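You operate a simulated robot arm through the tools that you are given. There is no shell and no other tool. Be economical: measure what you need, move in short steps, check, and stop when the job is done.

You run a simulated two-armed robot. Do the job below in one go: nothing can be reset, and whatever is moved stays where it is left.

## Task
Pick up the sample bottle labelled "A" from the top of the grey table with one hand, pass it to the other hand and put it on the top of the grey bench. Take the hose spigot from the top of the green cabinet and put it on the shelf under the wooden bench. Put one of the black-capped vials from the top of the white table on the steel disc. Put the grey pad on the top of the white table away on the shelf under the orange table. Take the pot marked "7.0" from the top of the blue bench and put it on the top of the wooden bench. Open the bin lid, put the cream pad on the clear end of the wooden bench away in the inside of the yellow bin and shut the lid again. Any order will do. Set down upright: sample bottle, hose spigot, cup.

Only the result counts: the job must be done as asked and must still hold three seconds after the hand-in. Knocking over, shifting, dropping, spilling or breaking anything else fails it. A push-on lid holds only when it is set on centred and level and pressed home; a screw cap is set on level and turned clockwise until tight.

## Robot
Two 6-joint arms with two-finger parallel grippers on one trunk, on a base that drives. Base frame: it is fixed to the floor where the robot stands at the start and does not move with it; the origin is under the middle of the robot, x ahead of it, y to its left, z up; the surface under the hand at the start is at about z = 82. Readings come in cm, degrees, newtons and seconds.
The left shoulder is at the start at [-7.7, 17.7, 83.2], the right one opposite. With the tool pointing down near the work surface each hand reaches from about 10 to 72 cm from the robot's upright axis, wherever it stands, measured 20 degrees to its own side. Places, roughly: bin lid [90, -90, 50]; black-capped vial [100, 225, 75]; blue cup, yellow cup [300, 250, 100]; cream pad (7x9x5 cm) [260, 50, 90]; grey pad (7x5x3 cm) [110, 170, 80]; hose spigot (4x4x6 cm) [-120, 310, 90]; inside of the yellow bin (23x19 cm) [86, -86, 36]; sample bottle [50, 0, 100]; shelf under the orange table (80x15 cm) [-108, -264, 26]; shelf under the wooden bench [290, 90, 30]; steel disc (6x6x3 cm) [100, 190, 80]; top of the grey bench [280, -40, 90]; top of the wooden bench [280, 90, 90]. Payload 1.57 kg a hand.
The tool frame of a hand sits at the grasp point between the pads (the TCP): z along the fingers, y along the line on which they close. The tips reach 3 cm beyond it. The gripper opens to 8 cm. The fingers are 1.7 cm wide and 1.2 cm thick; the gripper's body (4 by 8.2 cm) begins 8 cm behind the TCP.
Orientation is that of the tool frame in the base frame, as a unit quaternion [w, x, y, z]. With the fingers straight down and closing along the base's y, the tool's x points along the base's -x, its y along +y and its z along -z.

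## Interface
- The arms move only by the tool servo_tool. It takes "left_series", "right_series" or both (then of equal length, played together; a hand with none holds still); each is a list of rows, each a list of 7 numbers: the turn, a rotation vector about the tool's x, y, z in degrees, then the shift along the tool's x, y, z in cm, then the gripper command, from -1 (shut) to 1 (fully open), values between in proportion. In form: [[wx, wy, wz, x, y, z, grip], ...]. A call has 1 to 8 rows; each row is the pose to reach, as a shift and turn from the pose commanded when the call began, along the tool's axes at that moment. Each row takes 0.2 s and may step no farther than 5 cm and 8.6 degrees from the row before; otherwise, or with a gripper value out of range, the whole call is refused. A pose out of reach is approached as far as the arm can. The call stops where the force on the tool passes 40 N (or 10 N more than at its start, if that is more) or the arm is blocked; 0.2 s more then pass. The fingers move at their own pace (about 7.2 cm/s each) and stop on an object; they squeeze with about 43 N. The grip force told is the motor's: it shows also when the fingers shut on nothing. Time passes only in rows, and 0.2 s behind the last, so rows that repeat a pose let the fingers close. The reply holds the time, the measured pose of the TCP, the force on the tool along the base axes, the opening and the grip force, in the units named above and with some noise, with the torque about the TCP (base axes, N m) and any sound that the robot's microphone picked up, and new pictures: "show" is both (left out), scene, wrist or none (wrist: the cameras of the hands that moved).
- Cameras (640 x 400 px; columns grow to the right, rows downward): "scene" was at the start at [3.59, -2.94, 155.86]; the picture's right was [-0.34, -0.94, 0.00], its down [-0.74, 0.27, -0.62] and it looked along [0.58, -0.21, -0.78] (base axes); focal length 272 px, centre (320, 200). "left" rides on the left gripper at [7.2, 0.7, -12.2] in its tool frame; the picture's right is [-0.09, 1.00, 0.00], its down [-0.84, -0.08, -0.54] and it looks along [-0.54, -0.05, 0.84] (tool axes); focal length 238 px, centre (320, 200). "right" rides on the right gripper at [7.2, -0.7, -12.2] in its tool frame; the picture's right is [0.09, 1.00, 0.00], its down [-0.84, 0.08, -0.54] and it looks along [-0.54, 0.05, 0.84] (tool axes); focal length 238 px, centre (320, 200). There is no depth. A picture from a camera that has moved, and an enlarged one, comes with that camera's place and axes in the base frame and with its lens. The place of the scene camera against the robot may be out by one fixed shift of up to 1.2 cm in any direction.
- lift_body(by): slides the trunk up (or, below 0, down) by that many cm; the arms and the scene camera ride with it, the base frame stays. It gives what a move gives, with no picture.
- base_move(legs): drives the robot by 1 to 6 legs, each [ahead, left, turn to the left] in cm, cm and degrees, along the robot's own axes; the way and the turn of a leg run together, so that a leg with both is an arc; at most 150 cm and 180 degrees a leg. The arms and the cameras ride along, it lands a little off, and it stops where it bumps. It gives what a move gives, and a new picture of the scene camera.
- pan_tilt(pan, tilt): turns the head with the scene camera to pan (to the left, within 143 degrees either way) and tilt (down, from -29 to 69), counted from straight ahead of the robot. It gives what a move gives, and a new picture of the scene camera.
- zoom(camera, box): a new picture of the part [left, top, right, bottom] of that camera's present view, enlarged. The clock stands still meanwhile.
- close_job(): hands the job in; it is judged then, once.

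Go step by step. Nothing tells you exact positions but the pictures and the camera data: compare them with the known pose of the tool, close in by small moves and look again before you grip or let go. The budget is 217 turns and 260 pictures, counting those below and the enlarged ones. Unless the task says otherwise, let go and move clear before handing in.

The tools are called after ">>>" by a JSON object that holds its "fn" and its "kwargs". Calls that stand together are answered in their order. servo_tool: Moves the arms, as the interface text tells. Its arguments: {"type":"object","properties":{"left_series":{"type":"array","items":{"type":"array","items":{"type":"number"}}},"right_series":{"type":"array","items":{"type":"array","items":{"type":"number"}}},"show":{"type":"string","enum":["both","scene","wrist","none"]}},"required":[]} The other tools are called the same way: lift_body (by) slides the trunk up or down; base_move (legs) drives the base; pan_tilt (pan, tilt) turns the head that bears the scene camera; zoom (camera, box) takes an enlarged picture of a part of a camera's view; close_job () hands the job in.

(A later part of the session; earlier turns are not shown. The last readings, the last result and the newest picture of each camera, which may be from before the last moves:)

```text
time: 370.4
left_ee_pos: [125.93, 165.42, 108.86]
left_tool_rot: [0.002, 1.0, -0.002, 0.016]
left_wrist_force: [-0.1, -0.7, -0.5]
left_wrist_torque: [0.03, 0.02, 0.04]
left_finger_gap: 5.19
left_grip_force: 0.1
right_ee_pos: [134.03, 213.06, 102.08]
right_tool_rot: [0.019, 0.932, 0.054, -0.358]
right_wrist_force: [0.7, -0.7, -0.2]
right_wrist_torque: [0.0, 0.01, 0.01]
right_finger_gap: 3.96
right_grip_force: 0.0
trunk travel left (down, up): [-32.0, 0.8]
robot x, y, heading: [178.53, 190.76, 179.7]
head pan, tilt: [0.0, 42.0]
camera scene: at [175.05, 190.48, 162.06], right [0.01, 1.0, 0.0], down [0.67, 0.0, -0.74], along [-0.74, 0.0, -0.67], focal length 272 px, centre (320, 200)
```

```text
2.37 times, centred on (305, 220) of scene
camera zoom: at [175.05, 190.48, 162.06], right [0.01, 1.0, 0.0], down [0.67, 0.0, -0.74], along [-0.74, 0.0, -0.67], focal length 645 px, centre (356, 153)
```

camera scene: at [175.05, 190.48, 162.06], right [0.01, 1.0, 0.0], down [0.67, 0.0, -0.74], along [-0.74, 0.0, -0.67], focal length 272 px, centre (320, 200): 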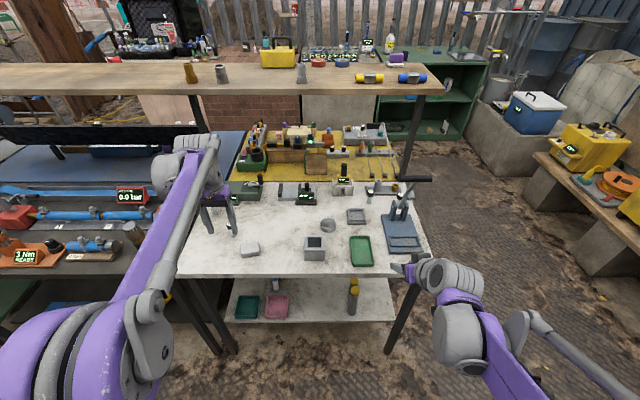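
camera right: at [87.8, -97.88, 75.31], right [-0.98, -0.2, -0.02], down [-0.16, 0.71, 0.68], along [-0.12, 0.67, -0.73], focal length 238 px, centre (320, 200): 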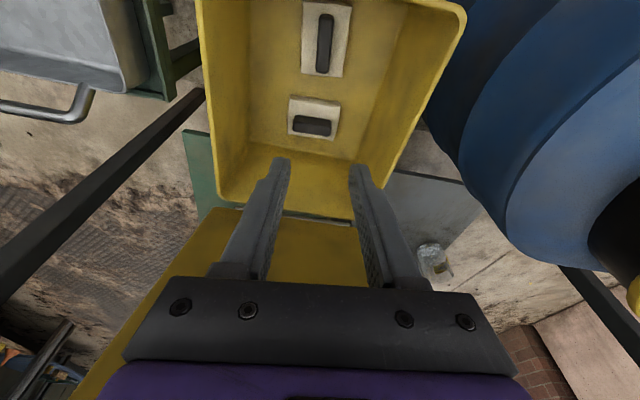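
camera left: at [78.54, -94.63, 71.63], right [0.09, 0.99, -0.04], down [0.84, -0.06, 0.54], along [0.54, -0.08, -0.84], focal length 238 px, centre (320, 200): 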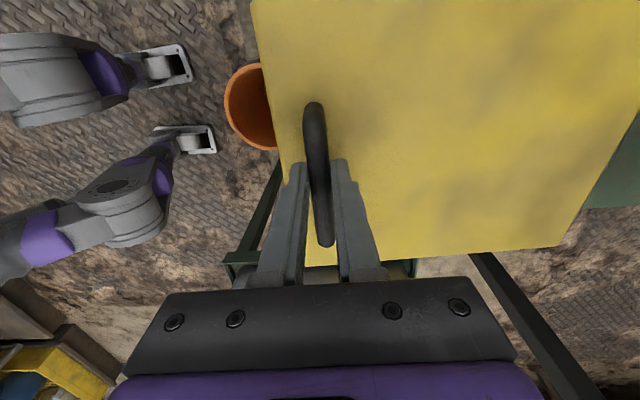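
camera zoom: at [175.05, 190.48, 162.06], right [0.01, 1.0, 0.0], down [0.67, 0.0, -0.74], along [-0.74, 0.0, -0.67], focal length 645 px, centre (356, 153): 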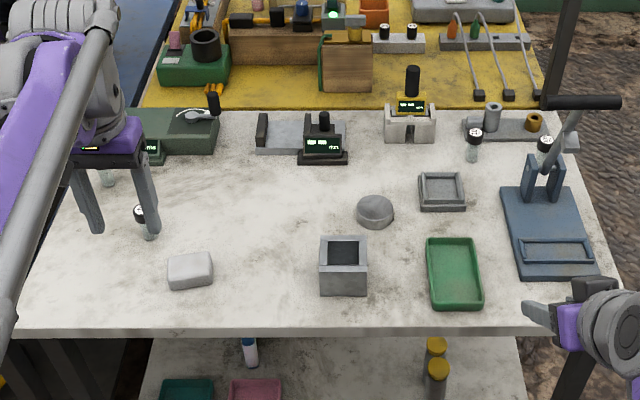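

The grey pad is at about (109, 163); vial #2 at (102, 154). I'll take that vial with the left hand: pitch it 45° and move in.

>>> {"fn": "servo_tool", "kwargs": {"left_series": [[0, -8, 0, 0, 0, 0, 0.3], [0, -16, 0, 0, 0, 0, 0.3], [0, -24, 0, 0, 0, 0, 0.3], [0, -32, 0, 0, 0, 0, 0.3], [0, -40, 0, 0, 0, 0, 0.3], [0, -47, 0, 0, 0, 0, 0.3]], "show": "none"}}

>>> {"fn": "base_move", "kwargs": {"legs": [[0, 11, 0.3], [11, 0, 0]]}}

>>> {"fn": "servo_tool", "kwargs": {"left_series": [[0, 0, 0, 0, 0, 0, 0.3]], "show": "wrist"}}

```text
time: 371.8
left_ee_pos: [126.02, 165.69, 108.96]
left_tool_rot: [0.001, 0.922, -0.002, -0.386]
left_wrist_force: [-0.5, -0.6, -0.3]
left_wrist_torque: [0.02, 0.04, 0.03]
left_finger_gap: 5.19
left_grip_force: 0.1
right_ee_pos: [133.98, 213.09, 101.92]
right_tool_rot: [0.019, 0.931, 0.054, -0.359]
right_wrist_force: [-1.2, 0.7, 0.8]
right_wrist_torque: [0.04, -0.02, -0.02]
right_finger_gap: 4.01
right_grip_force: 0.1
trunk travel left (down, up): [-32.0, 0.8]
robot x, y, heading: [178.44, 190.59, 179.6]
head pan, tilt: [0.0, 42.0]
```

```text
time: 374.2
left_ee_pos: [115.49, 154.26, 108.96]
left_tool_rot: [0.002, 0.923, 0.002, -0.384]
left_wrist_force: [-0.5, -0.6, 0.5]
left_wrist_torque: [0.0, 0.01, -0.01]
left_finger_gap: 5.17
left_grip_force: 0.0
right_ee_pos: [123.25, 201.8, 102.06]
right_tool_rot: [0.021, 0.931, 0.058, -0.359]
right_wrist_force: [0.6, 0.1, 0.2]
right_wrist_torque: [0.03, 0.0, 0.0]
right_finger_gap: 4.01
right_grip_force: 0.1
trunk travel left (down, up): [-32.0, 0.8]
robot x, y, heading: [167.81, 179.96, -179.7]
head pan, tilt: [0.0, 42.0]
camera scene: at [164.47, 179.71, 162.03], right [0.0, 1.0, 0.0], down [0.67, 0.0, -0.74], along [-0.74, 0.0, -0.67], focal length 272 px, centre (320, 200)
```

scene: 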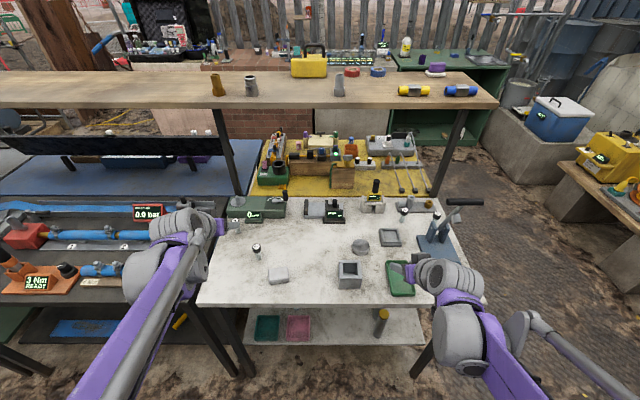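

```text
time: 374.6
left_ee_pos: [115.54, 154.28, 108.98]
left_tool_rot: [0.002, 0.923, 0.003, -0.384]
left_wrist_force: [-0.2, -0.1, 0.9]
left_wrist_torque: [0.0, 0.02, 0.02]
left_finger_gap: 5.2
left_grip_force: 0.0
right_ee_pos: [123.33, 201.81, 102.09]
right_tool_rot: [0.021, 0.932, 0.058, -0.358]
right_wrist_force: [-0.3, 0.1, -0.6]
right_wrist_torque: [0.02, -0.03, 0.03]
right_finger_gap: 3.98
right_grip_force: 0.1
trunk travel left (down, up): [-32.0, 0.8]
robot x, y, heading: [167.56, 180.08, -179.4]
head pan, tilt: [0.0, 42.0]
camera left: at [129.23, 153.68, 112.46], right [-0.06, -1.0, 0.07], down [-0.2, 0.08, 0.98], along [-0.98, 0.04, -0.21], focal length 238 px, centre (320, 200)
```

left: 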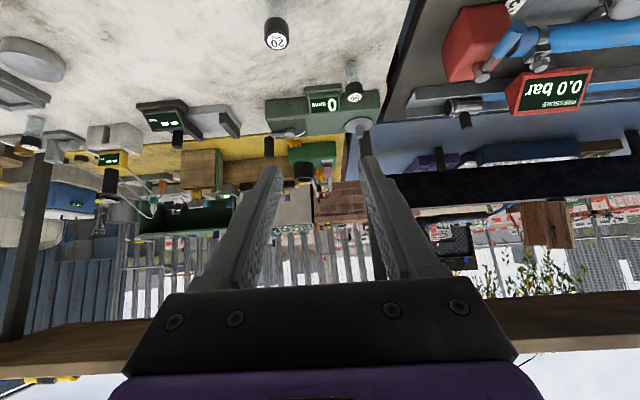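

Triangulation puts the vial near (106, 158) with the cap top about z 88. I move to a pre-grasp and re-measure.

>>> {"fn": "servo_tool", "kwargs": {"left_series": [[0, 0, 0, 2.7, -1, 3, 0.3], [0, 0, 0, 5.4, -2, 6, 0.3], [0, 0, 0, 8.1, -3, 9, 0.3], [0, 0, 0, 10.8, -3.9, 11.8, 0.3]], "show": "both"}}

```text
time: 375.6
left_ee_pos: [114.77, 158.08, 92.59]
left_tool_rot: [0.002, 0.923, 0.003, -0.384]
left_wrist_force: [-0.8, -0.4, 0.3]
left_wrist_torque: [-0.01, 0.0, 0.03]
left_finger_gap: 5.19
left_grip_force: 0.0
right_ee_pos: [123.07, 201.78, 101.97]
right_tool_rot: [0.021, 0.932, 0.058, -0.358]
right_wrist_force: [-0.5, -0.3, -0.4]
right_wrist_torque: [-0.02, 0.0, 0.0]
right_finger_gap: 3.99
right_grip_force: 0.2
trunk travel left (down, up): [-32.0, 0.8]
robot x, y, heading: [167.7, 180.14, -179.6]
head pan, tilt: [0.0, 42.0]
camera scene: at [164.29, 179.69, 162.06], right [0.0, 1.0, 0.0], down [0.67, 0.0, -0.74], along [-0.74, 0.0, -0.67], focal length 272 px, centre (320, 200)
camera left: at [128.29, 157.48, 96.11], right [-0.06, -1.0, 0.07], down [-0.21, 0.08, 0.98], along [-0.98, 0.04, -0.21], focal length 238 px, centre (320, 200)
```

scene: 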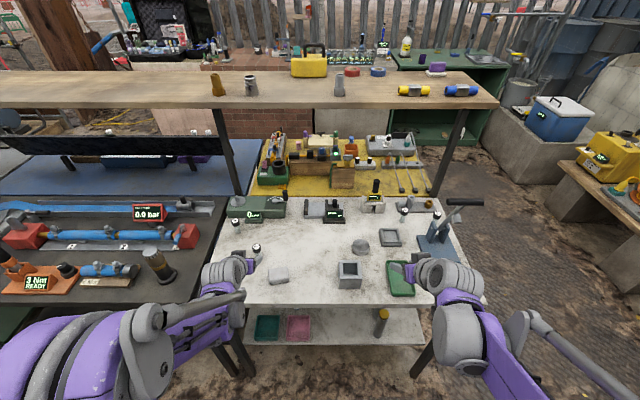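
left: 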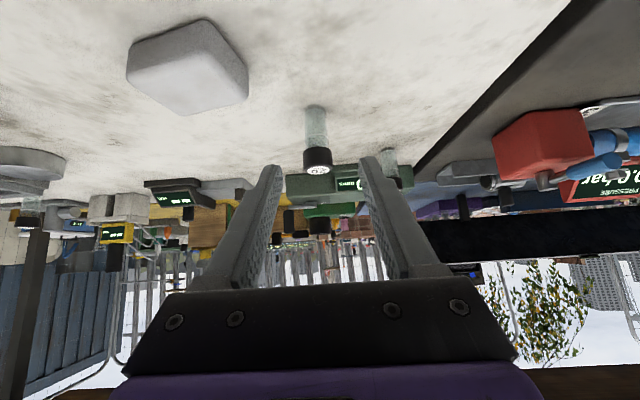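

The vial is at (106, 158.2), standing on z≈81. I approach and close on its body.

>>> {"fn": "servo_tool", "kwargs": {"left_series": [[0, 0, 0, -0.2, -0.1, 4, 0.3], [0, 0, 0, -0.4, -0.1, 8, 0.3], [0, 0, 0, -0.55, -0.1, 11.8, 0.3], [0, 0, 0, -0.55, -0.1, 11.8, -1], [0, 0, 0, -0.55, -0.1, 11.8, -1], [0, 0, 0, -0.55, -0.1, 11.8, -1], [0, 0, 0, -0.55, -0.1, 11.8, -1]], "show": "wrist"}}

```text
time: 377.2
left_ee_pos: [106.11, 158.22, 84.84]
left_tool_rot: [0.003, 0.924, 0.002, -0.384]
left_wrist_force: [-0.1, -0.8, 1.0]
left_wrist_torque: [-0.01, 0.0, 0.02]
left_finger_gap: 2.43
left_grip_force: 35.9
right_ee_pos: [123.01, 202.02, 101.98]
right_tool_rot: [0.021, 0.932, 0.058, -0.358]
right_wrist_force: [-0.2, 0.4, -0.2]
right_wrist_torque: [0.04, 0.02, 0.01]
right_finger_gap: 4.01
right_grip_force: 0.1
trunk travel left (down, up): [-32.0, 0.8]
robot x, y, heading: [167.7, 180.25, -179.6]
head pan, tilt: [0.0, 42.0]
camera left: at [119.75, 157.6, 88.33], right [-0.06, -1.0, 0.07], down [-0.21, 0.08, 0.98], along [-0.98, 0.04, -0.21], focal length 238 px, centre (320, 200)
```

left: 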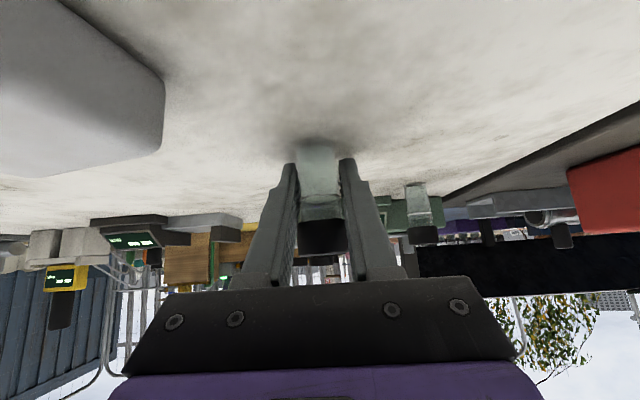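

Vial gripped. I lift it and strafe the base so that it comes over the disc.

>>> {"fn": "servo_tool", "kwargs": {"left_series": [[0, 0, 0, -1.5, 0, -1.5, -1], [0, 0, 0, -4.5, 0, -4.5, -1], [0, 0, 0, -7, 0, -8, -1], [0, 0, 0, -8, 0, -11.5, -1]], "show": "none"}}

>>> {"fn": "base_move", "kwargs": {"legs": [[0, -35, 0]]}}

>>> {"fn": "servo_tool", "kwargs": {"left_series": [[0, 0, 0, 0, 0, 0, -1]], "show": "wrist"}}

>>> {"fn": "zoom", "kwargs": {"camera": "scene", "box": [170, 190, 350, 310]}}

```text
time: 378.2
left_ee_pos: [108.66, 158.32, 98.89]
left_tool_rot: [0.003, 0.923, 0.003, -0.385]
left_wrist_force: [0.4, 0.3, 0.9]
left_wrist_torque: [-0.01, 0.01, -0.06]
left_finger_gap: 2.26
left_grip_force: 35.7
right_ee_pos: [123.21, 201.86, 101.94]
right_tool_rot: [0.021, 0.932, 0.058, -0.358]
right_wrist_force: [1.1, 0.7, -0.1]
right_wrist_torque: [0.0, 0.05, 0.0]
right_finger_gap: 3.98
right_grip_force: 0.1
trunk travel left (down, up): [-32.0, 0.8]
robot x, y, heading: [167.84, 180.48, -179.7]
head pan, tilt: [0.0, 42.0]
```

```text
time: 381.9
left_ee_pos: [108.49, 193.51, 98.71]
left_tool_rot: [0.002, 0.923, 0.002, -0.384]
left_wrist_force: [0.1, -0.5, 0.1]
left_wrist_torque: [0.01, -0.01, 0.03]
left_finger_gap: 2.27
left_grip_force: 35.1
right_ee_pos: [123.03, 237.0, 101.99]
right_tool_rot: [0.022, 0.931, 0.059, -0.359]
right_wrist_force: [-0.5, 0.4, -0.7]
right_wrist_torque: [0.01, -0.02, 0.0]
right_finger_gap: 3.99
right_grip_force: 0.1
trunk travel left (down, up): [-32.0, 0.8]
robot x, y, heading: [167.71, 215.7, -179.6]
head pan, tilt: [0.0, 42.0]
camera scene: at [164.23, 214.9, 162.06], right [0.0, 1.0, 0.0], down [0.67, 0.0, -0.74], along [-0.74, 0.0, -0.67], focal length 272 px, centre (320, 200)
```

scene: 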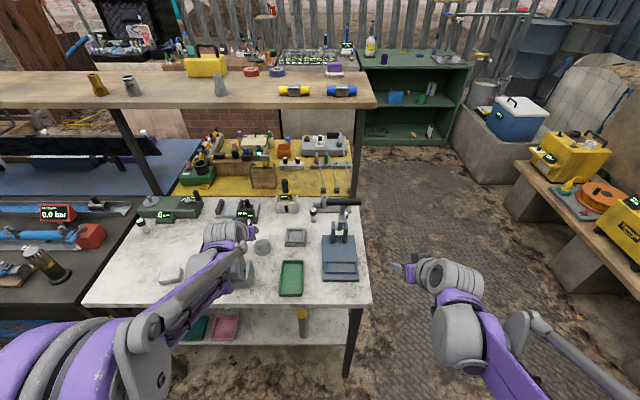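

```text
time: 382.3
left_ee_pos: [108.33, 193.42, 98.82]
left_tool_rot: [0.002, 0.923, 0.003, -0.384]
left_wrist_force: [0.3, -0.2, -0.1]
left_wrist_torque: [-0.02, -0.01, 0.01]
left_finger_gap: 2.25
left_grip_force: 35.0
right_ee_pos: [122.98, 237.03, 102.07]
right_tool_rot: [0.021, 0.932, 0.058, -0.358]
right_wrist_force: [0.9, 0.5, -0.1]
right_wrist_torque: [0.01, 0.01, 0.01]
right_finger_gap: 4.02
right_grip_force: 0.1
trunk travel left (down, up): [-32.0, 0.8]
robot x, y, heading: [167.81, 215.35, -179.8]
head pan, tilt: [0.0, 42.0]
camera left: at [122.03, 192.88, 102.32], right [-0.06, -1.0, 0.07], down [-0.21, 0.08, 0.98], along [-0.98, 0.04, -0.21], focal length 238 px, centre (320, 200)
```

left: 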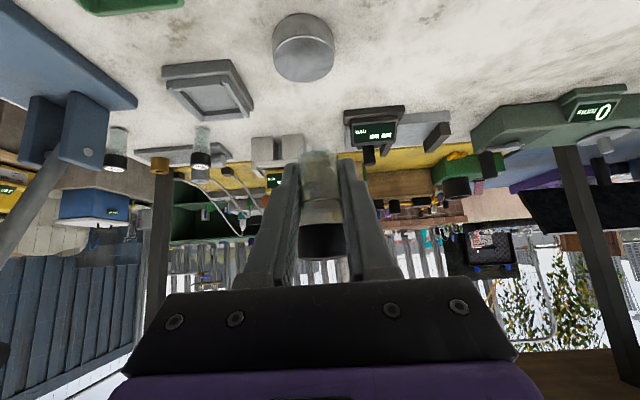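

```text
3.33 times, centred on (260, 250) of scene
camera zoom: at [164.23, 214.87, 162.06], right [0.0, 1.0, 0.0], down [0.67, 0.0, -0.74], along [-0.74, 0.0, -0.67], focal length 906 px, centre (520, 33)
```

zoom: 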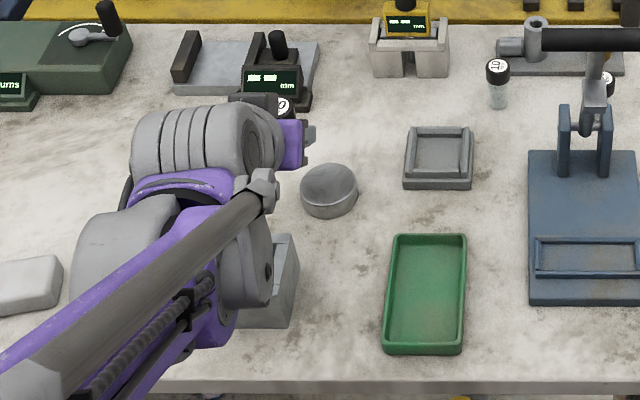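

Disc centre at about (102.3, 194.2), top z≈84. I bring the vial over it.

>>> {"fn": "servo_tool", "kwargs": {"left_series": [[0, 0, 0, -1, -0.3, 3.5, -1], [0, 0, 0, -1, -0.6, 6.5, -1], [0, 0, 0, 1.3, -0.8, 9.8, -1]], "show": "wrist"}}

>>> {"fn": "zoom", "kwargs": {"camera": "scene", "box": [200, 200, 320, 290]}}

```text
time: 383.1
left_ee_pos: [102.17, 194.2, 90.76]
left_tool_rot: [0.003, 0.923, 0.003, -0.384]
left_wrist_force: [0.4, -0.1, 0.4]
left_wrist_torque: [-0.01, 0.0, -0.03]
left_finger_gap: 2.27
left_grip_force: 35.0
right_ee_pos: [122.96, 236.98, 102.03]
right_tool_rot: [0.021, 0.932, 0.058, -0.357]
right_wrist_force: [0.3, 0.2, 0.0]
right_wrist_torque: [0.02, -0.05, -0.03]
right_finger_gap: 4.03
right_grip_force: 0.1
trunk travel left (down, up): [-32.0, 0.8]
robot x, y, heading: [167.48, 215.24, -179.9]
head pan, tilt: [0.0, 42.0]
camera left: at [115.87, 193.62, 94.3], right [-0.06, -1.0, 0.07], down [-0.21, 0.08, 0.98], along [-0.98, 0.04, -0.21], focal length 238 px, centre (320, 200)
```

left: 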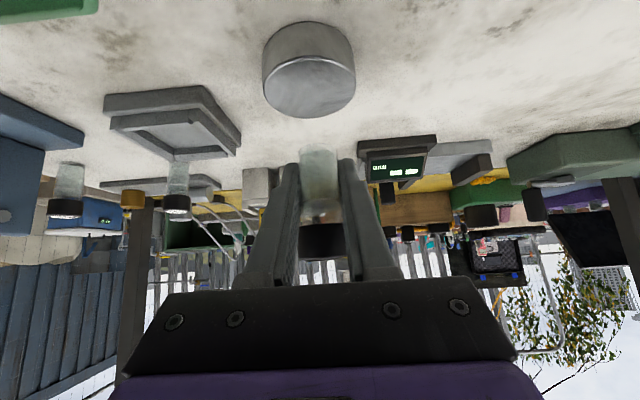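

```text
4.44 times, centred on (260, 245) of scene
camera zoom: at [164.15, 214.86, 162.05], right [0.0, 1.0, 0.0], down [0.67, 0.0, -0.74], along [-0.74, 0.0, -0.67], focal length 1209 px, centre (587, 0)
```

zoom: 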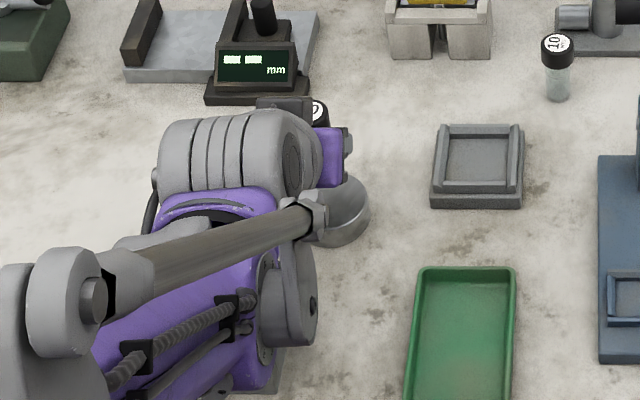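

Aligned above the disc. I lower gently until contact.

>>> {"fn": "servo_tool", "kwargs": {"left_series": [[0, 0, 0, 1.0, 0, 0.45, -1], [0, 0, 0, 1.8, 0, 1.2, -1]], "show": "none"}}

>>> {"fn": "servo_tool", "kwargs": {"left_series": [[0, 0, 0, 0.25, 0, 0.25, -1], [0, 0, 0, 0.5, 0, 0.5, -1]], "show": "none"}}

>>> {"fn": "servo_tool", "kwargs": {"left_series": [[0, 0, 0, 0.2, 0, 0.2, -1], [0, 0, 0, 0.35, 0, 0.35, -1]], "show": "wrist"}}

```text
time: 383.7
left_ee_pos: [102.65, 194.32, 88.79]
left_tool_rot: [0.002, 0.923, 0.002, -0.384]
left_wrist_force: [-0.2, 0.0, -0.1]
left_wrist_torque: [0.02, -0.04, -0.02]
left_finger_gap: 2.25
left_grip_force: 34.6
right_ee_pos: [122.93, 236.99, 101.98]
right_tool_rot: [0.021, 0.931, 0.058, -0.359]
right_wrist_force: [0.2, -0.2, -0.2]
right_wrist_torque: [-0.03, 0.0, 0.04]
right_finger_gap: 4.0
right_grip_force: 0.1
trunk travel left (down, up): [-32.0, 0.8]
robot x, y, heading: [167.41, 215.39, -179.9]
head pan, tilt: [0.0, 42.0]
```

```text
time: 384.3
left_ee_pos: [102.73, 194.15, 88.13]
left_tool_rot: [0.002, 0.923, 0.002, -0.385]
left_wrist_force: [1.0, 0.2, -0.1]
left_wrist_torque: [0.02, 0.01, 0.0]
left_finger_gap: 2.3
left_grip_force: 35.2
right_ee_pos: [123.0, 237.1, 102.07]
right_tool_rot: [0.021, 0.931, 0.058, -0.359]
right_wrist_force: [-0.7, -0.6, -0.4]
right_wrist_torque: [0.0, 0.03, 0.03]
right_finger_gap: 4.0
right_grip_force: 0.1
trunk travel left (down, up): [-32.0, 0.8]
robot x, y, heading: [167.85, 215.1, -179.6]
head pan, tilt: [0.0, 42.0]
```

```text
time: 384.9
left_ee_pos: [102.78, 194.25, 87.63]
left_tool_rot: [0.002, 0.923, 0.002, -0.384]
left_wrist_force: [0.6, 0.2, -1.6]
left_wrist_torque: [0.0, 0.0, 0.0]
left_finger_gap: 2.25
left_grip_force: 35.2
right_ee_pos: [123.06, 237.04, 102.05]
right_tool_rot: [0.022, 0.931, 0.059, -0.359]
right_wrist_force: [-0.6, 0.6, 0.5]
right_wrist_torque: [-0.02, 0.03, 0.01]
right_finger_gap: 4.0
right_grip_force: 0.0
trunk travel left (down, up): [-32.0, 0.8]
robot x, y, heading: [167.33, 215.07, -179.6]
head pan, tilt: [0.0, 42.0]
camera left: at [116.41, 193.65, 91.18], right [-0.06, -1.0, 0.07], down [-0.21, 0.08, 0.98], along [-0.98, 0.04, -0.21], focal length 238 px, centre (320, 200)
```

left: 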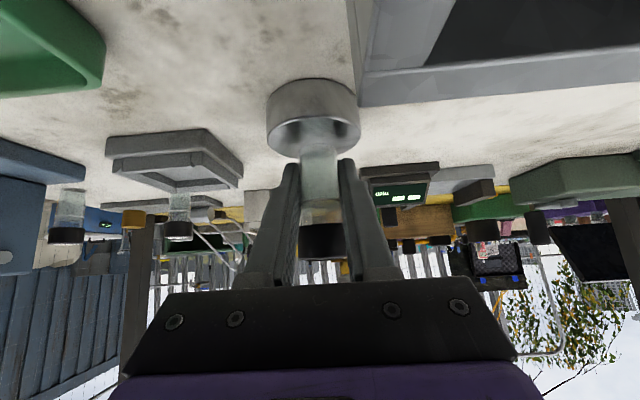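

>>> {"fn": "servo_tool", "kwargs": {"left_series": [[0, 0, 0, 0.25, 0, 0.25, -1], [0, 0, 0, 0.4, 0, 0.4, -1]], "show": "none"}}

>>> {"fn": "servo_tool", "kwargs": {"left_series": [[0, 0, 0, 0.2, 0, 0.2, -1], [0, 0, 0, 0.4, 0, 0.4, -1]], "show": "wrist"}}

```text
time: 385.5
left_ee_pos: [102.76, 194.33, 87.14]
left_tool_rot: [0.002, 0.924, 0.002, -0.384]
left_wrist_force: [-0.6, 0.1, 0.0]
left_wrist_torque: [0.03, 0.03, 0.02]
left_finger_gap: 2.23
left_grip_force: 34.6
right_ee_pos: [122.96, 236.95, 102.05]
right_tool_rot: [0.021, 0.931, 0.058, -0.359]
right_wrist_force: [-0.1, -1.2, 0.4]
right_wrist_torque: [0.01, -0.02, 0.0]
right_finger_gap: 3.99
right_grip_force: 0.2
trunk travel left (down, up): [-32.0, 0.8]
robot x, y, heading: [167.55, 215.23, -179.8]
head pan, tilt: [0.0, 42.0]
```

```text
time: 386.2
left_ee_pos: [102.61, 194.33, 87.05]
left_tool_rot: [0.003, 0.92, 0.003, -0.391]
left_wrist_force: [-1.1, 0.2, 28.8]
left_wrist_torque: [0.08, 0.47, 0.01]
left_finger_gap: 2.27
left_grip_force: 35.8
right_ee_pos: [123.18, 237.18, 102.11]
right_tool_rot: [0.021, 0.931, 0.057, -0.36]
right_wrist_force: [-0.6, 0.2, -0.1]
right_wrist_torque: [0.01, -0.01, 0.02]
right_finger_gap: 3.99
right_grip_force: 0.0
trunk travel left (down, up): [-32.0, 0.8]
robot x, y, heading: [167.8, 215.34, -179.8]
head pan, tilt: [0.0, 42.0]
stopped in row 2 (left hand): the force on the tool passed its limit at 42 N (the readings are from after the stop); the commanded pose is now the measured one
camera left: at [116.49, 193.69, 90.35], right [-0.06, -1.0, 0.07], down [-0.19, 0.08, 0.98], along [-0.98, 0.04, -0.19], focal length 238 px, centre (320, 200)
```

left: 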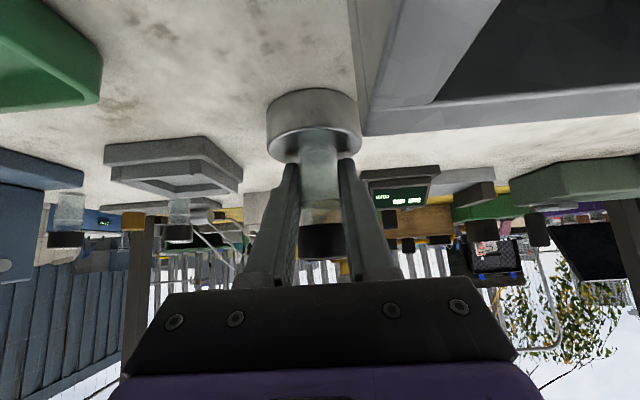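

Contact on the disc. I open and withdraw along the fingers.

>>> {"fn": "servo_tool", "kwargs": {"left_series": [[0, 0, 0, -0.2, 0, -0.2, -0.6], [0, 0, 0, -0.2, 0, -0.2, -0.1], [0, 0, 0, -0.2, 0, -0.2, -0.1], [0, 0, 0, -0.2, 0, -3, -0.1], [0, 0, 0, -0.2, 0, -7, -0.1], [0, 0, 0, -0.2, 0, -11, -0.1]], "show": "wrist"}}

```text
time: 387.6
left_ee_pos: [110.26, 194.39, 94.71]
left_tool_rot: [0.003, 0.922, 0.003, -0.388]
left_wrist_force: [-0.9, -0.3, 0.2]
left_wrist_torque: [0.03, 0.01, -0.01]
left_finger_gap: 3.62
left_grip_force: 0.0
right_ee_pos: [123.04, 237.14, 102.11]
right_tool_rot: [0.021, 0.931, 0.058, -0.358]
right_wrist_force: [0.4, -0.2, 0.6]
right_wrist_torque: [-0.04, -0.03, 0.0]
right_finger_gap: 3.97
right_grip_force: 0.0
trunk travel left (down, up): [-32.0, 0.8]
robot x, y, heading: [167.91, 215.25, -179.8]
head pan, tilt: [0.0, 42.0]
camera left: at [123.92, 193.77, 98.16], right [-0.06, -1.0, 0.07], down [-0.2, 0.08, 0.98], along [-0.98, 0.04, -0.2], focal length 238 px, centre (320, 200)
```

left: 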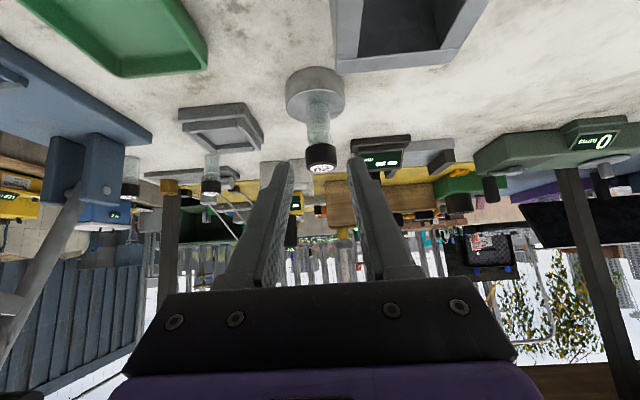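

The vial stands on the disc. Next the grey pad near (113, 165): I open the left hand fully, raise it and strafe back over it.

>>> {"fn": "servo_tool", "kwargs": {"left_series": [[0, 0, 0, -2, 0, -2, 1], [0, 0, 0, -3.5, 0, -4.5, 1]], "show": "none"}}

>>> {"fn": "base_move", "kwargs": {"legs": [[0, 29.5, 0]]}}

>>> {"fn": "servo_tool", "kwargs": {"left_series": [[0, 0, 0, 0, 0, 0, 1]], "show": "wrist"}}

```text
time: 388.2
left_ee_pos: [111.04, 194.38, 100.25]
left_tool_rot: [0.002, 0.922, 0.002, -0.388]
left_wrist_force: [0.1, 0.3, -0.6]
left_wrist_torque: [-0.04, 0.01, 0.01]
left_finger_gap: 8.02
left_grip_force: 0.0
right_ee_pos: [123.08, 236.99, 101.98]
right_tool_rot: [0.021, 0.931, 0.058, -0.359]
right_wrist_force: [-0.2, -0.1, -0.7]
right_wrist_torque: [-0.01, 0.01, 0.0]
right_finger_gap: 4.0
right_grip_force: 0.0
trunk travel left (down, up): [-32.0, 0.8]
robot x, y, heading: [167.73, 215.55, -179.6]
head pan, tilt: [0.0, 42.0]
```

```text
time: 391.4
left_ee_pos: [111.12, 165.66, 100.19]
left_tool_rot: [0.003, 0.922, 0.004, -0.388]
left_wrist_force: [0.4, -0.3, -0.6]
left_wrist_torque: [-0.01, -0.02, -0.03]
left_finger_gap: 8.0
left_grip_force: 0.1
right_ee_pos: [123.09, 208.31, 102.03]
right_tool_rot: [0.022, 0.931, 0.06, -0.358]
right_wrist_force: [0.7, 0.0, -0.1]
right_wrist_torque: [0.0, 0.0, 0.0]
right_finger_gap: 3.99
right_grip_force: 0.0
trunk travel left (down, up): [-32.0, 0.8]
robot x, y, heading: [167.93, 186.6, -179.8]
head pan, tilt: [0.0, 42.0]
camera scene: at [164.4, 186.35, 162.06], right [-0.01, 1.0, 0.0], down [0.67, 0.01, -0.74], along [-0.74, -0.01, -0.67], focal length 272 px, centre (320, 200)
```

scene: 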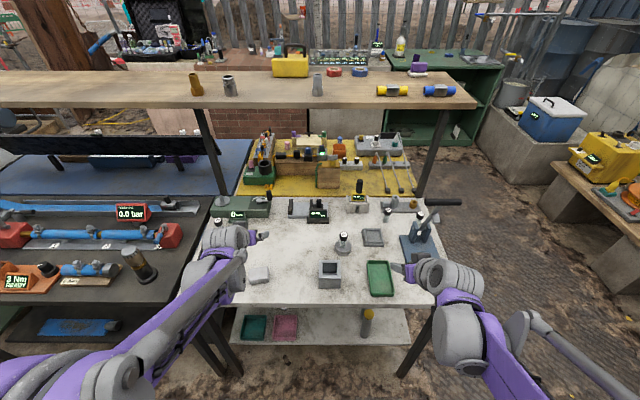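

```text
time: 391.8
left_ee_pos: [111.23, 165.66, 100.09]
left_tool_rot: [0.003, 0.922, 0.004, -0.388]
left_wrist_force: [0.0, -0.4, -0.3]
left_wrist_torque: [-0.01, 0.0, 0.05]
left_finger_gap: 7.98
left_grip_force: 0.1
right_ee_pos: [123.13, 208.34, 101.97]
right_tool_rot: [0.023, 0.931, 0.059, -0.358]
right_wrist_force: [0.5, -0.9, 0.2]
right_wrist_torque: [0.01, 0.01, 0.0]
right_finger_gap: 3.99
right_grip_force: 0.1
trunk travel left (down, up): [-32.0, 0.8]
robot x, y, heading: [167.76, 186.7, -179.6]
head pan, tilt: [0.0, 42.0]
camera left: at [124.89, 165.18, 103.61], right [-0.05, -1.0, 0.07], down [-0.2, 0.08, 0.98], along [-0.98, 0.04, -0.2], focal length 238 px, centre (320, 200)
```

left: 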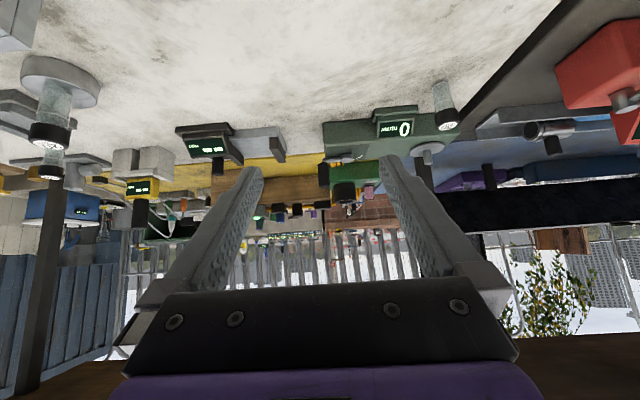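

>>> {"fn": "base_move", "kwargs": {"legs": [[-10, 0, 0]]}}

>>> {"fn": "zoom", "kwargs": {"camera": "left", "box": [200, 0, 440, 150]}}

>>> {"fn": "zoom", "kwargs": {"camera": "scene", "box": [200, 210, 350, 310]}}

```text
time: 392.9
left_ee_pos: [121.06, 165.71, 100.09]
left_tool_rot: [0.004, 0.922, 0.006, -0.387]
left_wrist_force: [-1.0, 0.1, 0.7]
left_wrist_torque: [0.05, 0.01, 0.03]
left_finger_gap: 8.0
left_grip_force: 0.2
right_ee_pos: [132.69, 208.35, 102.11]
right_tool_rot: [0.021, 0.931, 0.06, -0.359]
right_wrist_force: [0.3, -0.3, -0.1]
right_wrist_torque: [-0.01, -0.01, -0.02]
right_finger_gap: 3.99
right_grip_force: 0.1
trunk travel left (down, up): [-32.0, 0.8]
robot x, y, heading: [177.47, 186.76, -179.3]
head pan, tilt: [0.0, 42.0]
camera scene: at [174.13, 186.43, 162.08], right [-0.01, 1.0, 0.0], down [0.67, 0.01, -0.74], along [-0.74, -0.01, -0.67], focal length 272 px, centre (320, 200)
```

scene: 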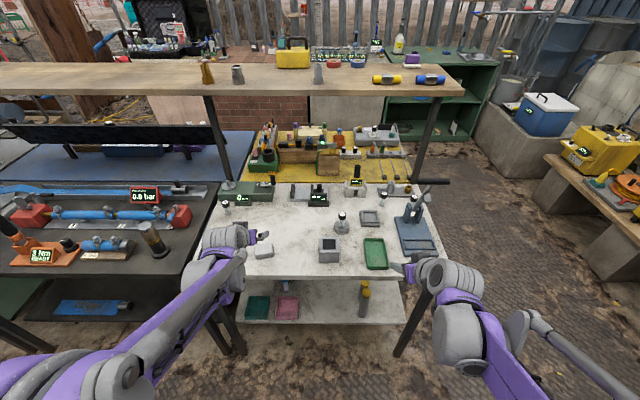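

```text
2.67 times, centred on (320, 75) of left
camera zoom: at [134.64, 165.16, 103.65], right [-0.05, -1.0, 0.07], down [-0.2, 0.08, 0.98], along [-0.98, 0.04, -0.2], focal length 636 px, centre (320, 533)
```

zoom: 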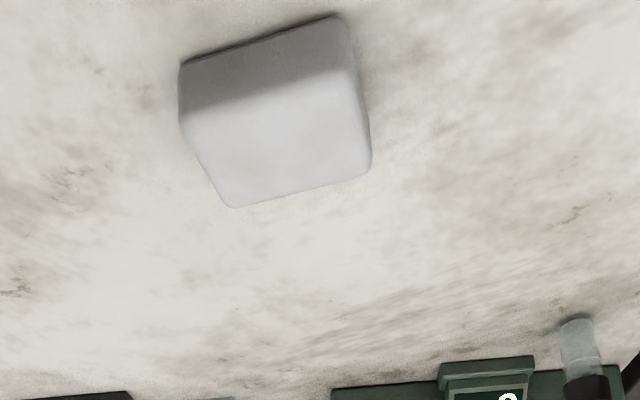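

```text
4.00 times, centred on (275, 260) of scene
camera zoom: at [174.13, 186.43, 162.08], right [-0.01, 1.0, 0.0], down [0.67, 0.01, -0.74], along [-0.74, -0.01, -0.67], focal length 1088 px, centre (500, -40)
```

zoom: 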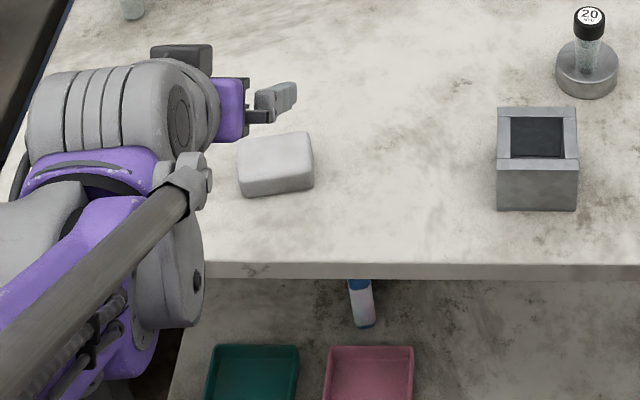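

The pad's top centre is about (113.7, 166.3), yawed about 11°. I yaw the hand to match and go to a pre-grasp.

>>> {"fn": "servo_tool", "kwargs": {"left_series": [[-2.4, 0, -2.3, 2.2, -0.7, 2.3, 1], [-4.8, 0, -4.7, 4.4, -1.4, 4.6, 1], [-7.1, 0, -7.0, 6.6, -2.0, 6.8, 1]], "show": "wrist"}}

>>> {"fn": "zoom", "kwargs": {"camera": "left", "box": [200, 40, 440, 190]}}

```text
time: 393.7
left_ee_pos: [120.75, 167.7, 90.74]
left_tool_rot: [0.037, 0.918, 0.086, -0.386]
left_wrist_force: [0.0, -0.5, 0.5]
left_wrist_torque: [-0.03, 0.0, 0.0]
left_finger_gap: 8.0
left_grip_force: 0.1
right_ee_pos: [132.76, 208.36, 101.99]
right_tool_rot: [0.021, 0.932, 0.06, -0.357]
right_wrist_force: [0.4, -0.5, 1.3]
right_wrist_torque: [0.01, 0.01, -0.01]
right_finger_gap: 4.0
right_grip_force: 0.1
trunk travel left (down, up): [-32.0, 0.8]
robot x, y, heading: [177.94, 186.78, -179.3]
head pan, tilt: [0.0, 42.0]
camera left: at [134.34, 169.53, 94.14], right [0.12, -0.99, 0.07], down [-0.21, 0.04, 0.98], along [-0.97, -0.13, -0.2], focal length 238 px, centre (320, 200)
```

left: 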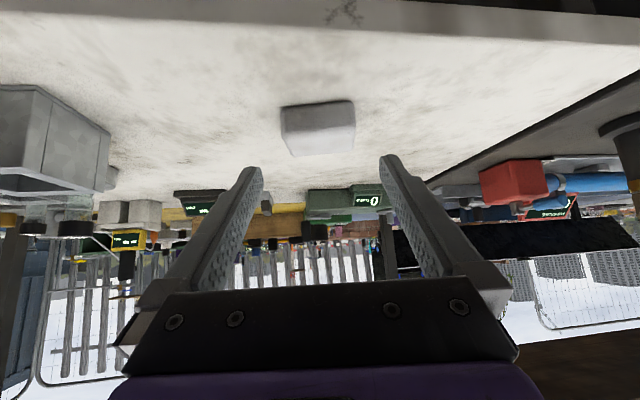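

```text
2.67 times, centred on (320, 115) of left
camera zoom: at [134.34, 169.53, 94.14], right [0.12, -0.99, 0.07], down [-0.21, 0.04, 0.98], along [-0.97, -0.13, -0.2], focal length 636 px, centre (320, 427)
```

zoom: 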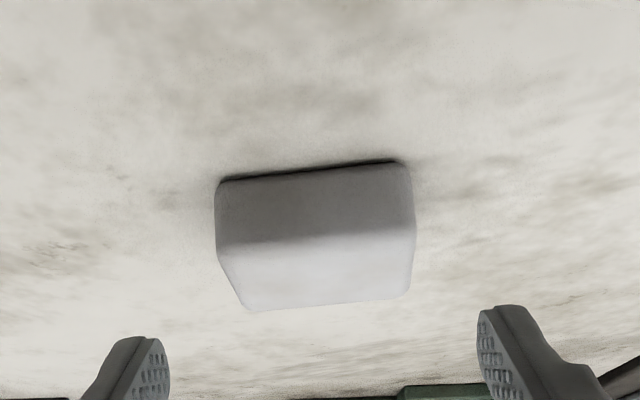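

Laterally centred. I advance over the pad and close.

>>> {"fn": "servo_tool", "kwargs": {"left_series": [[0, 0, 0, -0.2, 0, 3, 1], [0, 0, 0, -0.4, 0, 6, 1], [0, 0, 0, -0.5, 0, 8, 1]], "show": "wrist"}}

```text
time: 394.5
left_ee_pos: [114.84, 166.57, 85.47]
left_tool_rot: [0.038, 0.918, 0.086, -0.386]
left_wrist_force: [0.0, 0.0, -0.5]
left_wrist_torque: [-0.01, 0.01, -0.01]
left_finger_gap: 8.03
left_grip_force: 0.2
right_ee_pos: [132.7, 208.4, 101.99]
right_tool_rot: [0.022, 0.931, 0.061, -0.359]
right_wrist_force: [0.1, -0.1, 0.7]
right_wrist_torque: [0.02, -0.01, -0.05]
right_finger_gap: 4.0
right_grip_force: 0.1
trunk travel left (down, up): [-32.0, 0.8]
robot x, y, heading: [177.32, 186.65, -179.4]
head pan, tilt: [0.0, 42.0]
camera left: at [128.4, 168.28, 88.87], right [0.12, -0.99, 0.07], down [-0.21, 0.04, 0.98], along [-0.97, -0.13, -0.2], focal length 238 px, centre (320, 200)
```

left: 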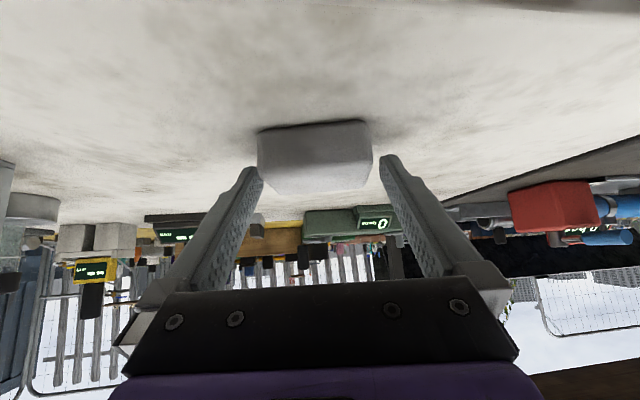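

Slightly off by ~0.35 cm; I correct, advance 1.8 cm and close.

>>> {"fn": "servo_tool", "kwargs": {"left_series": [[0, 0, 0, 0, -0.35, 0, 1], [0, 0, 0, 0, -0.35, 1, 1], [0, 0, 0, 0, -0.35, 1.8, 1], [0, 0, 0, 0, -0.35, 1.8, -1], [0, 0, 0, 0, -0.35, 1.8, -1], [0, 0, 0, 0, -0.35, 1.8, -1]], "show": "wrist"}}

```text
time: 395.8
left_ee_pos: [113.72, 166.91, 84.7]
left_tool_rot: [0.035, 0.917, 0.084, -0.389]
left_wrist_force: [9.8, 4.7, 29.8]
left_wrist_torque: [-0.23, -0.05, 0.19]
left_finger_gap: 6.28
left_grip_force: 43.3
right_ee_pos: [133.16, 208.53, 102.11]
right_tool_rot: [0.023, 0.931, 0.06, -0.359]
right_wrist_force: [0.7, 0.0, 0.4]
right_wrist_torque: [-0.01, 0.0, 0.01]
right_finger_gap: 4.0
right_grip_force: 0.0
trunk travel left (down, up): [-32.0, 0.8]
robot x, y, heading: [177.76, 186.75, -179.6]
head pan, tilt: [0.0, 42.0]
stopped in row 6 (left hand): the force on the tool passed its limit at 41 N (the readings are from after the stop); the commanded pose is now the measured one
camera left: at [127.25, 168.7, 87.96], right [0.12, -0.99, 0.07], down [-0.2, 0.04, 0.98], along [-0.97, -0.13, -0.19], focal length 238 px, centre (320, 200)
```

left: 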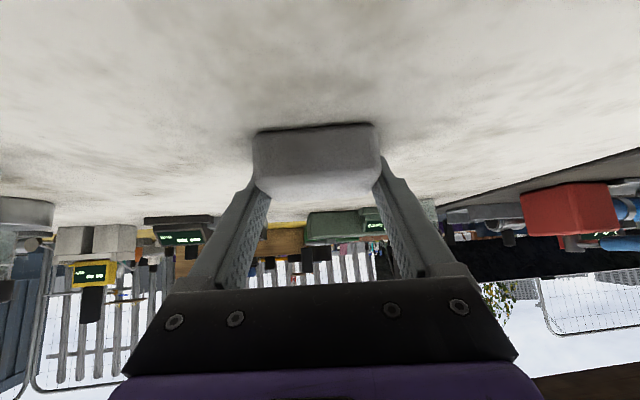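

Gripped at 6.3 cm. I lift and check that it holds.

>>> {"fn": "servo_tool", "kwargs": {"left_series": [[0, 0, 0, -1, 0, -1, -1], [0, 0, 0, -3.5, 0, -3.5, -1], [0, 0, 0, -6, 0, -6.5, -1], [0, 0, 0, -8, 0, -10, -1]], "show": "wrist"}}

```text
time: 396.8
left_ee_pos: [114.76, 167.04, 97.2]
left_tool_rot: [0.036, 0.917, 0.084, -0.387]
left_wrist_force: [0.0, 0.4, -0.6]
left_wrist_torque: [0.01, -0.02, 0.04]
left_finger_gap: 6.28
left_grip_force: 43.2
right_ee_pos: [132.88, 208.41, 101.96]
right_tool_rot: [0.022, 0.931, 0.059, -0.359]
right_wrist_force: [0.2, -0.5, 0.5]
right_wrist_torque: [-0.02, 0.01, -0.01]
right_finger_gap: 4.0
right_grip_force: 0.1
trunk travel left (down, up): [-32.0, 0.8]
robot x, y, heading: [177.71, 186.59, -179.5]
head pan, tilt: [0.0, 42.0]
camera left: at [128.45, 168.8, 100.5], right [0.12, -0.99, 0.07], down [-0.21, 0.04, 0.98], along [-0.97, -0.13, -0.2], focal length 238 px, centre (320, 200)
```

left: 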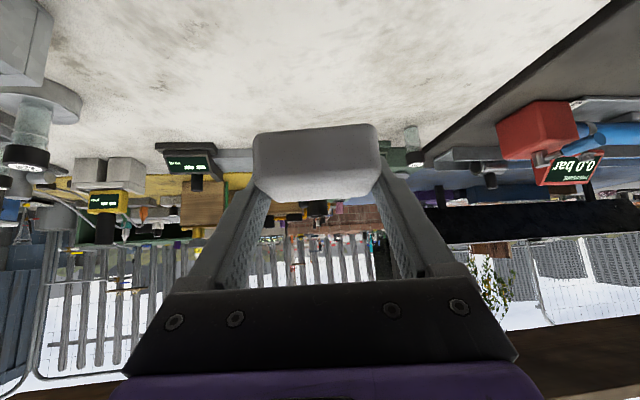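

The pad is held. The orange table's shelf faces +x with its front near x≈-100, so I drive there: back off, strafe out of the aisle, then forward.

>>> {"fn": "base_move", "kwargs": {"legs": [[-20, 0, -0.5], [0, 150, 0], [0, 150, 0], [0, 80, 0], [150, 0, 0], [60, 0, 0]]}}

>>> {"fn": "pan_tilt", "kwargs": {"pan": 15, "tilt": 35}}

```text
time: 441.0
left_ee_pos: [-68.3, -219.25, 97.04]
left_tool_rot: [0.039, 0.916, 0.094, -0.387]
left_wrist_force: [-0.3, -0.5, -0.4]
left_wrist_torque: [-0.02, 0.0, -0.01]
left_finger_gap: 6.27
left_grip_force: 42.9
right_ee_pos: [-51.11, -177.58, 102.04]
right_tool_rot: [0.025, 0.931, 0.07, -0.358]
right_wrist_force: [0.9, 0.1, -0.2]
right_wrist_torque: [0.01, 0.0, 0.0]
right_finger_gap: 4.0
right_grip_force: 0.0
trunk travel left (down, up): [-32.0, 0.8]
robot x, y, heading: [-6.26, -198.38, -178.4]
head pan, tilt: [0.0, 42.0]
camera scene: at [-9.35, -198.77, 162.05], right [-0.03, 1.0, 0.0], down [0.67, 0.02, -0.74], along [-0.74, -0.02, -0.67], focal length 272 px, centre (320, 200)
```

scene: 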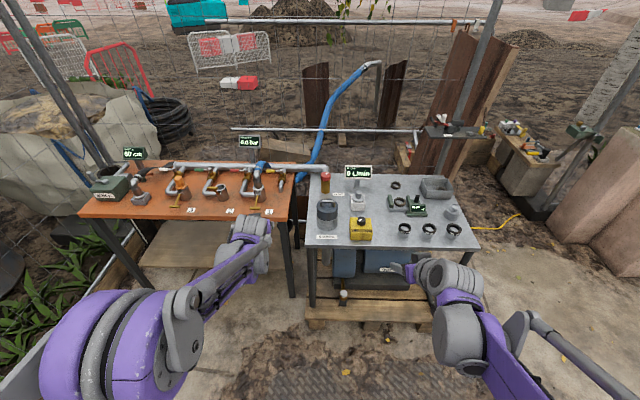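

```text
time: 441.8
left_ee_pos: [-68.37, -219.38, 97.05]
left_tool_rot: [0.039, 0.916, 0.094, -0.387]
left_wrist_force: [0.2, -0.6, -0.7]
left_wrist_torque: [-0.03, 0.01, -0.01]
left_finger_gap: 6.3
left_grip_force: 43.5
right_ee_pos: [-51.16, -177.63, 102.04]
right_tool_rot: [0.025, 0.931, 0.068, -0.358]
right_wrist_force: [0.4, 0.1, 0.5]
right_wrist_torque: [-0.02, 0.02, 0.01]
right_finger_gap: 3.98
right_grip_force: 0.0
trunk travel left (down, up): [-32.0, 0.8]
robot x, y, heading: [-6.13, -198.53, -178.2]
head pan, tilt: [15.0, 35.0]
camera scene: at [-9.47, -201.05, 163.11], right [-0.29, 0.96, 0.0], down [0.55, 0.16, -0.82], along [-0.78, -0.23, -0.57], focal length 272 px, centre (320, 200)
```

scene: 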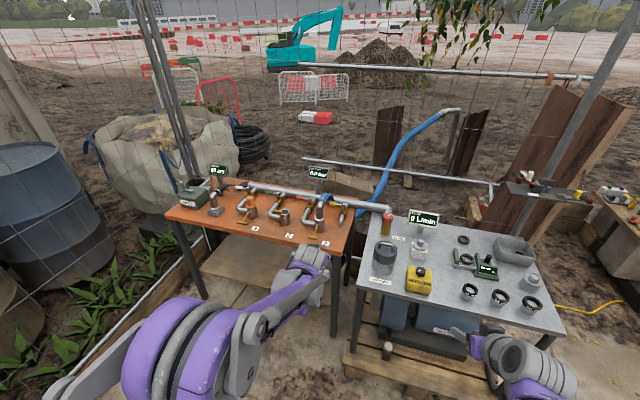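

The shelf is empty and faces me at about x -115…-100. I strafe to line up, turning straight, and approach a bit.

>>> {"fn": "base_move", "kwargs": {"legs": [[0, 66, -1.8], [14, 0, 0]]}}

>>> {"fn": "lift_body", "kwargs": {"by": -31}}

>>> {"fn": "pan_tilt", "kwargs": {"pan": 10, "tilt": 30}}

```text
time: 445.5
left_ee_pos: [-68.09, -252.81, 96.97]
left_tool_rot: [0.037, 0.917, 0.089, -0.388]
left_wrist_force: [-0.2, 0.8, -0.6]
left_wrist_torque: [0.01, 0.01, -0.02]
left_finger_gap: 6.28
left_grip_force: 42.6
right_ee_pos: [-50.42, -211.1, 102.07]
right_tool_rot: [0.025, 0.931, 0.065, -0.358]
right_wrist_force: [-0.3, 0.0, -0.2]
right_wrist_torque: [0.03, 0.0, -0.03]
right_finger_gap: 3.98
right_grip_force: 0.1
trunk travel left (down, up): [-32.0, 0.8]
robot x, y, heading: [-5.39, -232.47, -179.0]
head pan, tilt: [15.0, 35.0]
stopped in leg 1: the robot was blocked; the commanded pose is now the measured one
camera scene: at [-9.0, -235.02, 163.1], right [-0.28, 0.96, 0.0], down [0.55, 0.16, -0.82], along [-0.79, -0.22, -0.57], focal length 272 px, centre (320, 200)
```

scene: 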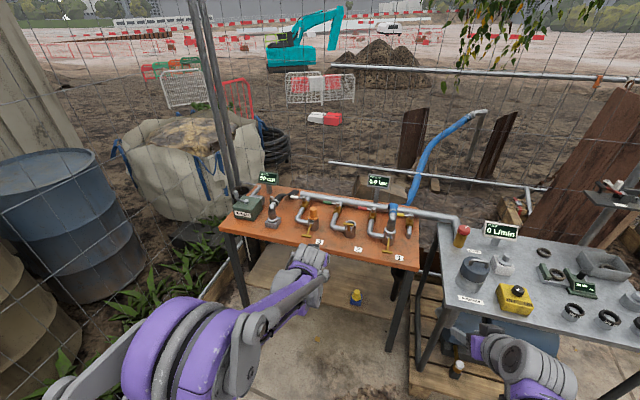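

```text
time: 448.5
left_ee_pos: [-68.11, -252.65, 66.1]
left_tool_rot: [0.038, 0.917, 0.089, -0.387]
left_wrist_force: [0.6, -0.1, 0.0]
left_wrist_torque: [0.02, -0.03, 0.0]
left_finger_gap: 6.28
left_grip_force: 43.0
right_ee_pos: [-50.36, -211.06, 71.07]
right_tool_rot: [0.024, 0.931, 0.063, -0.359]
right_wrist_force: [-0.1, 0.5, -0.3]
right_wrist_torque: [-0.01, 0.02, -0.01]
right_finger_gap: 3.98
right_grip_force: 0.0
trunk travel left (down, up): [-1.0, 31.8]
robot x, y, heading: [-5.35, -232.08, -179.0]
head pan, tilt: [15.0, 35.0]
```

```text
time: 449.2
left_ee_pos: [-68.09, -252.6, 66.06]
left_tool_rot: [0.038, 0.917, 0.089, -0.388]
left_wrist_force: [0.0, -0.2, 0.0]
left_wrist_torque: [0.0, 0.02, -0.01]
left_finger_gap: 6.28
left_grip_force: 42.9
right_ee_pos: [-50.41, -211.03, 71.01]
right_tool_rot: [0.024, 0.931, 0.064, -0.359]
right_wrist_force: [-0.4, 0.7, 0.7]
right_wrist_torque: [0.0, -0.01, -0.02]
right_finger_gap: 3.99
right_grip_force: 0.0
trunk travel left (down, up): [-1.0, 31.8]
robot x, y, heading: [-5.77, -232.11, -179.0]
head pan, tilt: [10.0, 30.0]
camera scene: at [-14.55, -234.3, 131.92], right [-0.19, 0.98, 0.0], down [0.49, 0.1, -0.87], along [-0.85, -0.16, -0.5], focal length 272 px, centre (320, 200)
```

scene: 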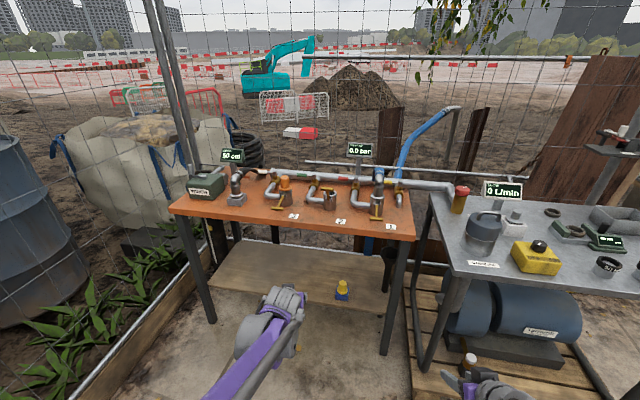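

The base bumped the sink platform at back-left, so I go 16 cm forward first, then left, then check.

>>> {"fn": "base_move", "kwargs": {"legs": [[17, 0, -1], [0, 26, 0]]}}

```text
time: 453.1
left_ee_pos: [-85.18, -277.9, 66.07]
left_tool_rot: [0.035, 0.917, 0.084, -0.387]
left_wrist_force: [0.8, -0.3, -0.5]
left_wrist_torque: [-0.02, 0.04, 0.04]
left_finger_gap: 6.26
left_grip_force: 42.5
right_ee_pos: [-66.95, -236.52, 70.95]
right_tool_rot: [0.022, 0.931, 0.058, -0.359]
right_wrist_force: [0.1, -0.2, -0.7]
right_wrist_torque: [0.01, 0.0, -0.01]
right_finger_gap: 4.0
right_grip_force: 0.1
trunk travel left (down, up): [-1.0, 31.8]
robot x, y, heading: [-22.19, -258.56, -179.4]
head pan, tilt: [10.0, 30.0]
camera scene: at [-31.44, -260.16, 131.92], right [-0.18, 0.98, 0.0], down [0.49, 0.09, -0.87], along [-0.85, -0.15, -0.5], focal length 272 px, centre (320, 200)
```

scene: 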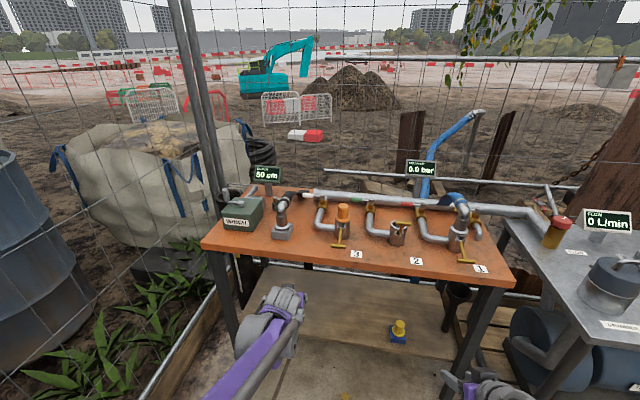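

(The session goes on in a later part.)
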